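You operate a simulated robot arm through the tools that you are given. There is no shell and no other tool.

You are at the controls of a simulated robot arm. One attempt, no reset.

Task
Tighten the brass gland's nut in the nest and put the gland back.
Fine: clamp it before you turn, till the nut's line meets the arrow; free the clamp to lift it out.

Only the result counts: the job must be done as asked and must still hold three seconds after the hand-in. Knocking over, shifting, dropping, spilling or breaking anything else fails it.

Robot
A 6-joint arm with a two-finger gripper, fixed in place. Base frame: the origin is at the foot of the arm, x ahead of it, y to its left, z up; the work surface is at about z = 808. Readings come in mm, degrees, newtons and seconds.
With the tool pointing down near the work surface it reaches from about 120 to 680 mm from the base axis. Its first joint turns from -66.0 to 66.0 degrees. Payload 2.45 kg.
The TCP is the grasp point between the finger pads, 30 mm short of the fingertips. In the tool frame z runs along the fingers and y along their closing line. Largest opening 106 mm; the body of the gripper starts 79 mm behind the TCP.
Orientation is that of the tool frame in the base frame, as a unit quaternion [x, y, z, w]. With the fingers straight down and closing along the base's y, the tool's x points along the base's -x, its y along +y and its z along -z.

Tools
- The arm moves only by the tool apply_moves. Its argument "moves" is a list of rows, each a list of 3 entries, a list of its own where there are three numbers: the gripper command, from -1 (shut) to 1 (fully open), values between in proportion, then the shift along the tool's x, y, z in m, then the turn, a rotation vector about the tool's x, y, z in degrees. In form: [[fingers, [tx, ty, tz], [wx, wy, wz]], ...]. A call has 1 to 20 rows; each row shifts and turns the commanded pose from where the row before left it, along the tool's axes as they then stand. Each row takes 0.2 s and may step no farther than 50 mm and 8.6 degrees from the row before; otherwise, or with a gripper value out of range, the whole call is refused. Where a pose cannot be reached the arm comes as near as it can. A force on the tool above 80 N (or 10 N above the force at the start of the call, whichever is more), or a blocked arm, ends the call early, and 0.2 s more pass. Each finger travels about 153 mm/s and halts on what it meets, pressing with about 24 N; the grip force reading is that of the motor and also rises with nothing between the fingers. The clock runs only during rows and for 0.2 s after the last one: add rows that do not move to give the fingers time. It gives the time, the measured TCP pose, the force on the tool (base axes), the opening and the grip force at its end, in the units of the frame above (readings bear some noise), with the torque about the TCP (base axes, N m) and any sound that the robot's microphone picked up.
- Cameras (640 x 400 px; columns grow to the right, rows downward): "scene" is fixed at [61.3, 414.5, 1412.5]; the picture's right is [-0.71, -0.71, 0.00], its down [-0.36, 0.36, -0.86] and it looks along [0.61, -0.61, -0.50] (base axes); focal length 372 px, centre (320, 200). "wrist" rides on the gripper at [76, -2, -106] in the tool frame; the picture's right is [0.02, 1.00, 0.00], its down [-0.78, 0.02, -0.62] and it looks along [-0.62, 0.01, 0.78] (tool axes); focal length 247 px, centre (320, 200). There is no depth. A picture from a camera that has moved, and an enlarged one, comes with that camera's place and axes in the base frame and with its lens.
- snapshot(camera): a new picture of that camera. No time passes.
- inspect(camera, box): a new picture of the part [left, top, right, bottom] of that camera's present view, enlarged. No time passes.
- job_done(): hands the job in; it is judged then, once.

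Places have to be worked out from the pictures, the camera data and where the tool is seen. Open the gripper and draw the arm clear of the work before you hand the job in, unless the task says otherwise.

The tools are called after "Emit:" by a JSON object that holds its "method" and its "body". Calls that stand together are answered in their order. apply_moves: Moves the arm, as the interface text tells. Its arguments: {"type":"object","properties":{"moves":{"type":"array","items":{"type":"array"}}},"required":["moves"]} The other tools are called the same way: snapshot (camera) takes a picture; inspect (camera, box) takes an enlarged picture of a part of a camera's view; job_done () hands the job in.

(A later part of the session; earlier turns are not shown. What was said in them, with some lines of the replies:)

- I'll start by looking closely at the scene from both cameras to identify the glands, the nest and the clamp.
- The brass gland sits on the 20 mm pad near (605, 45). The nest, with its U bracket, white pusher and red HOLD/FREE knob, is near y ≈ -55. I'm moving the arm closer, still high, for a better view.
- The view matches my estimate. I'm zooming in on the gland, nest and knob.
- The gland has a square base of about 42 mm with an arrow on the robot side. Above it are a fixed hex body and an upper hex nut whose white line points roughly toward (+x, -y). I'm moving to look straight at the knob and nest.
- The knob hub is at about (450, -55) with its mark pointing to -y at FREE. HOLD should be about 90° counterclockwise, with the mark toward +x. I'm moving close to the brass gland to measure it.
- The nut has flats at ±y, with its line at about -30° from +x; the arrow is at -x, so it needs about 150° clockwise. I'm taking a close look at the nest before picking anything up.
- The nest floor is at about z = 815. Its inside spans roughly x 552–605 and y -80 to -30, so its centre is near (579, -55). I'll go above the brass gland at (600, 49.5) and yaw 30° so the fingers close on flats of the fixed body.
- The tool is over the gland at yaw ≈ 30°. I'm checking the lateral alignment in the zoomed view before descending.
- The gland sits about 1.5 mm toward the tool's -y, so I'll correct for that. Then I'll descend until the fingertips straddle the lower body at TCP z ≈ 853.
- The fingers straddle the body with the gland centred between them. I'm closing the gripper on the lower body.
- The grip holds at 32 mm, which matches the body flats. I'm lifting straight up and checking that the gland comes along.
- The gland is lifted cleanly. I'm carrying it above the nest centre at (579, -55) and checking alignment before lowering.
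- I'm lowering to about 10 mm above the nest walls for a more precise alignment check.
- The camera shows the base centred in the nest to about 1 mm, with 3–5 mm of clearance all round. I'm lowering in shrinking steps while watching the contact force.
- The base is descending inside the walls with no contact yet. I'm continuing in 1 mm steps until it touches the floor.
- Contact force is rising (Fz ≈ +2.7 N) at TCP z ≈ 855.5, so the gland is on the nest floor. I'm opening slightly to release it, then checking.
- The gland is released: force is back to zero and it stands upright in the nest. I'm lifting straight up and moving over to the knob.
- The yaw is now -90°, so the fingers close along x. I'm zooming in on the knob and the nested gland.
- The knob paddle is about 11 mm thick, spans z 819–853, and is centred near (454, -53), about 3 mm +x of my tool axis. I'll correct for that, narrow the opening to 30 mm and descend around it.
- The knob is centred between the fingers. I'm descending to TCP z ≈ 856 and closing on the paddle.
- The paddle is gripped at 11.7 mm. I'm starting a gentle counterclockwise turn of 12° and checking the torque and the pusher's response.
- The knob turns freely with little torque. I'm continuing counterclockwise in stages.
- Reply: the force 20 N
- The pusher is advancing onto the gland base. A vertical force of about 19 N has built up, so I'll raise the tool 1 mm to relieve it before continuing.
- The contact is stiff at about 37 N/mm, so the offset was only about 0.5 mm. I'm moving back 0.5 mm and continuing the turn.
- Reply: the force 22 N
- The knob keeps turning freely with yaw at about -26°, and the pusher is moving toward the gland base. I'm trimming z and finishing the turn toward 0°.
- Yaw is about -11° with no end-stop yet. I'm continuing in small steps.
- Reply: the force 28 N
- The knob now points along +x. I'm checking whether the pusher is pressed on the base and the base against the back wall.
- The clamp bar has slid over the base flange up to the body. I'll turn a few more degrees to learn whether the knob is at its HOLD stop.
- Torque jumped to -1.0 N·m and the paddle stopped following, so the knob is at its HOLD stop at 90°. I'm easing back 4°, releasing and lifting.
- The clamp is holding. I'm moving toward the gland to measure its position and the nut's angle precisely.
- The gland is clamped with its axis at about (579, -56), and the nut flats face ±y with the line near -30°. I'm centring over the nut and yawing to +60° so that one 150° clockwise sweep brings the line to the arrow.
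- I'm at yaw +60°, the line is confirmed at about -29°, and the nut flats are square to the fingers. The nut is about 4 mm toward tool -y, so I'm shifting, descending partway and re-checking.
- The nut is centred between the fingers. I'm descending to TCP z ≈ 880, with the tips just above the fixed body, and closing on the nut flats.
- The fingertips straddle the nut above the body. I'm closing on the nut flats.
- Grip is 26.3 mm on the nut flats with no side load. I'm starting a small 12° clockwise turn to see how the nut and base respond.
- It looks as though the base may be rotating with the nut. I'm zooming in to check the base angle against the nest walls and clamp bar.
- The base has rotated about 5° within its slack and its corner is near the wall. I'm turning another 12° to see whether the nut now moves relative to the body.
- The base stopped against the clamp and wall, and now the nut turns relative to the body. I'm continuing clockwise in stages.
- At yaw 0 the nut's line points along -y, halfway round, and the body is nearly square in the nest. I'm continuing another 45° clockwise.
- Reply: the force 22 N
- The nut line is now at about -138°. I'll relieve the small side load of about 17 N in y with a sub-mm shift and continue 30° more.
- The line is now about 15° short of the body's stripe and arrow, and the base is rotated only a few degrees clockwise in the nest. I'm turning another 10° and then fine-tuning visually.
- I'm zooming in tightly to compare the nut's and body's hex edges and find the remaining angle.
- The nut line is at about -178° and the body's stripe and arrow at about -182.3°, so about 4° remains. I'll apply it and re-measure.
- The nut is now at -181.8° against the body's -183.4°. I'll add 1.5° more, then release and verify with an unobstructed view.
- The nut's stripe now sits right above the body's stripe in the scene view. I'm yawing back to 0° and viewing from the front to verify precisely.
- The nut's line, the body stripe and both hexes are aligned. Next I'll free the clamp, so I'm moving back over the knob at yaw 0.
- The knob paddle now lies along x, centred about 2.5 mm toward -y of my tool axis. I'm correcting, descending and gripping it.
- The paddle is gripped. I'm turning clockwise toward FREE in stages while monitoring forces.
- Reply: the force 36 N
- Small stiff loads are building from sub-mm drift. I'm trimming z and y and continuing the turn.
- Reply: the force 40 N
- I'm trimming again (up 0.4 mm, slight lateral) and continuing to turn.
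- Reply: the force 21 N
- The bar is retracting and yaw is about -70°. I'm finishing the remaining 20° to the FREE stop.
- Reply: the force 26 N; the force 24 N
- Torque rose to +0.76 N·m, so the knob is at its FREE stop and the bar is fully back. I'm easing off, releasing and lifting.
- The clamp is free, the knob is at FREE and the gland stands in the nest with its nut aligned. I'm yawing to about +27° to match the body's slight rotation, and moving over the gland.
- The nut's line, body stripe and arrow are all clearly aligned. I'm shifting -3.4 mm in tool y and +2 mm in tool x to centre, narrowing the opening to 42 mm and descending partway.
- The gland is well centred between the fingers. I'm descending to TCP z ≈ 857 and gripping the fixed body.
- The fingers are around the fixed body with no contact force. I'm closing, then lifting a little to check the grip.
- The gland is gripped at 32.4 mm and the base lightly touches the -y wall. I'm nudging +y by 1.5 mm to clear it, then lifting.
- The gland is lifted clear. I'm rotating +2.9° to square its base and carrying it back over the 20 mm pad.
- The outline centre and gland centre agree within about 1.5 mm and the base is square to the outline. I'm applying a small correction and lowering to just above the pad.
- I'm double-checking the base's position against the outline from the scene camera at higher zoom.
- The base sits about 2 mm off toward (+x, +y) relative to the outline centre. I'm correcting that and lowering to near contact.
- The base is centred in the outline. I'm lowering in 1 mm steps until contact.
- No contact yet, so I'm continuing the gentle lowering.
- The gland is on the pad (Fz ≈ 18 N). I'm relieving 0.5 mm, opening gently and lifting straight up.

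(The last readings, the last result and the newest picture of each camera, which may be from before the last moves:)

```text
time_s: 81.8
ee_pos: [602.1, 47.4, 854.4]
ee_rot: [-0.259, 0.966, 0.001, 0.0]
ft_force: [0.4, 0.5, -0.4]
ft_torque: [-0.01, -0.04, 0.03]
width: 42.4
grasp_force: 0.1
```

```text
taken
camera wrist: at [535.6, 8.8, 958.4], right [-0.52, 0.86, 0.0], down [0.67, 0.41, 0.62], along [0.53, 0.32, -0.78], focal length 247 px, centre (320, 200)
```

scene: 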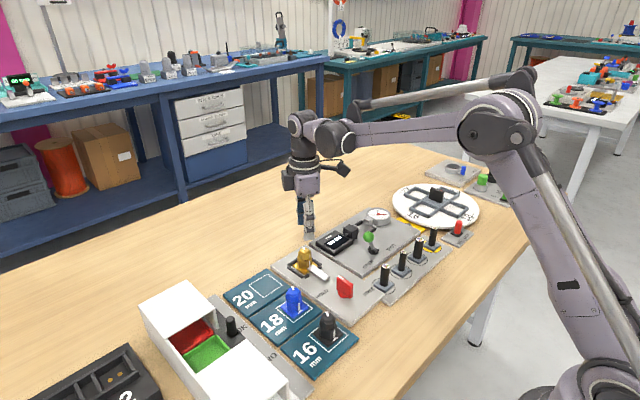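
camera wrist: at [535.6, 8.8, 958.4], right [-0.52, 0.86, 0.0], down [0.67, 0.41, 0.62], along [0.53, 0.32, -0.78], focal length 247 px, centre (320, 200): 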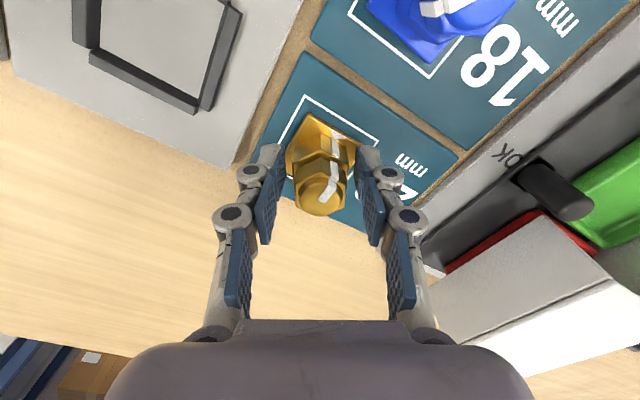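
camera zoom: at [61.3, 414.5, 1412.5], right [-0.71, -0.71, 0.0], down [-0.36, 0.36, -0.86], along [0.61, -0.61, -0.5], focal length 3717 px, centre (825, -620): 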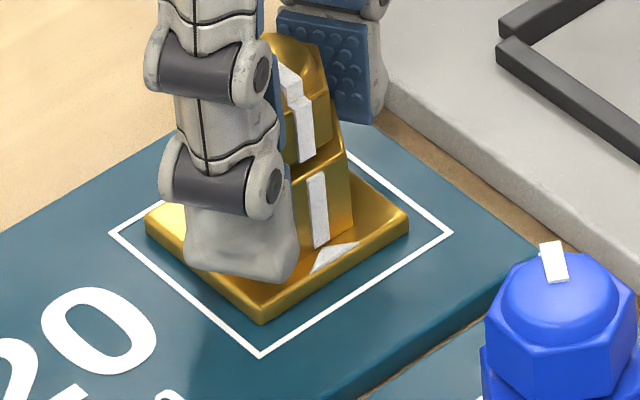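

The gland is released and stands on its pad. I'm lifting straight up, then drawing the arm back clear with the gripper fully open.

Emit:
{"method": "apply_moves", "body": {"moves": [[-0.2, [0, 0, -0.01], [0, 0, 0]], [-0.2, [0, 0, -0.025], [0, 0, 0]], [-0.2, [0, 0, -0.035], [0, 0, 0]], [0.0, [0, 0, -0.04], [0, 0, 0]], [0.5, [0, 0, -0.04], [0, 0, 0]], [1, [0, 0, -0.04], [0, 0, 0]], [1, [0, 0, 0], [0, 0, 7.5]], [1, [0, 0, 0], [0, 0, 7.5]], [1, [0, 0, 0], [0, 0, 7.5]], [1, [0, 0, 0], [0, 0, 7.5]], [1, [0.04, -0.01, -0.01], [0, 0, 0]], [1, [0.04, -0.01, -0.01], [0, 0, 0]], [1, [0.04, -0.01, -0.01], [0, 0, 0]], [1, [0.02, -0.01, -0.01], [0, 0, 0]], [1, [0, 0, 0], [0, 0, 0]]]}}

Emit:
{"method": "snapshot", "body": {"camera": "scene"}}

Emit:
{"method": "snapshot", "body": {"camera": "wrist"}}

Emit:
{"method": "inspect", "body": {"camera": "scene", "box": [235, 250, 305, 310]}}

```text
time_s: 85.0
ee_pos: [461.7, 5.5, 1083.5]
ee_rot: [-0.001, 1.0, 0.001, 0.0]
ft_force: [0.5, 0.0, 0.4]
ft_torque: [0.0, 0.01, 0.04]
width: 105.7
grasp_force: 0.1
```

```text
taken
```

scene: 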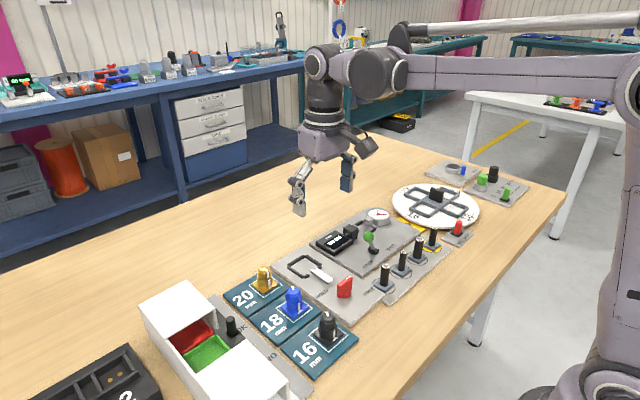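

```text
taken
camera wrist: at [383.6, 5.2, 1189.1], right [-0.02, 1.0, 0.0], down [0.78, 0.02, 0.62], along [0.62, 0.01, -0.78], focal length 247 px, centre (320, 200)
```

wrist: 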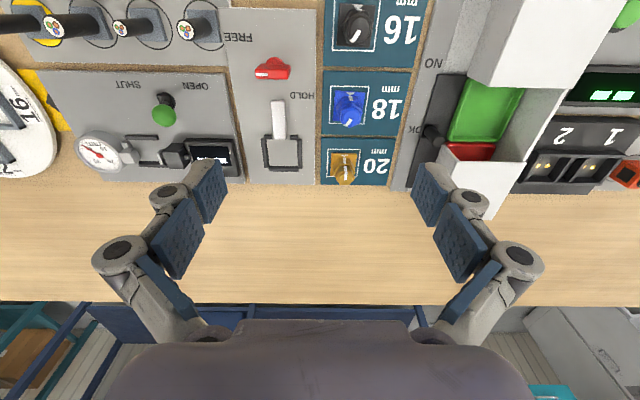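

```text
6.67 times, centred on (270, 280) of scene
camera zoom: at [61.3, 414.4, 1412.5], right [-0.71, -0.71, 0.0], down [-0.36, 0.36, -0.86], along [0.61, -0.61, -0.5], focal length 2478 px, centre (653, -333)
```

zoom: 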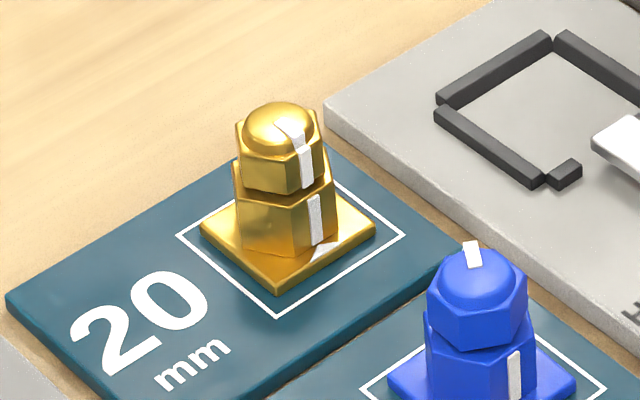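

The brass gland is back on its pad inside the outline. One last zoom to confirm the nut line against the arrow and that nothing else was disturbed.

Emit:
{"method": "inspect", "body": {"camera": "wrist", "box": [315, 130, 395, 190]}}

Emit:
{"method": "inspect", "body": {"camera": "wrist", "box": [220, 20, 440, 190]}}

```text
6.67 times, centred on (355, 160) of wrist
camera zoom: at [383.6, 5.2, 1189.1], right [-0.02, 1.0, 0.0], down [0.78, 0.02, 0.62], along [0.62, 0.01, -0.78], focal length 1646 px, centre (87, 467)
```

zoom: 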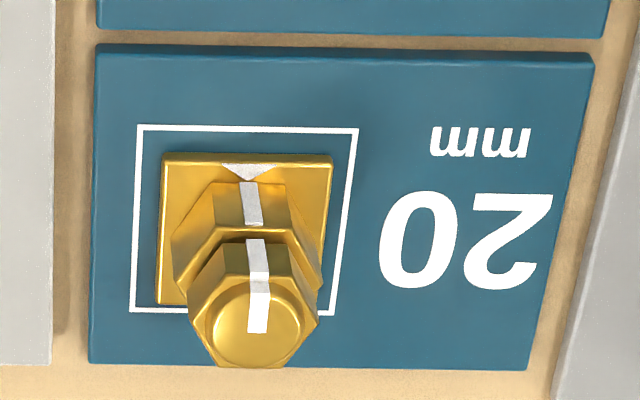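

```text
2.35 times, centred on (330, 105) of wrist
camera zoom: at [383.6, 5.2, 1189.1], right [-0.02, 1.0, 0.0], down [0.78, 0.02, 0.62], along [0.62, 0.01, -0.78], focal length 581 px, centre (296, 424)
```

zoom: 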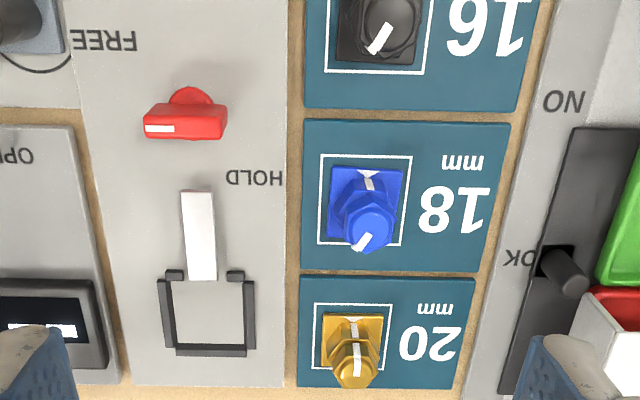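

The nut's line meets the arrow and the gland stands square in its 20 mm outline. The clamp is free, nothing else has moved, and the arm is clear with the gripper open, so I'm handing in.

Emit:
{"method": "job_done", "body": {}}

```text
The job is handed in.
```

The brass gland's nut is tightened until its line meets the arrow, and the gland is back on its 20 mm pad. I've handed the job in, but no verdict has come back.

- **Clamp:** I turned the knob to its HOLD stop before touching the nut, and back to its FREE stop before lifting the gland out. While clamped, the base still shifted about a millimetre and turned a few degrees in the nest before it held.
- **Nut:** it took about 150° clockwise. The close-up after release showed the nut's line directly above the body's stripe and arrow.
- **Gland:** it stands upright inside the white outline, about 1 mm off centre, and the base was squared before I set it down.
- **Everything else:** the other glands and fixtures look undisturbed in the last pictures. The gripper is open and the arm is drawn clear.
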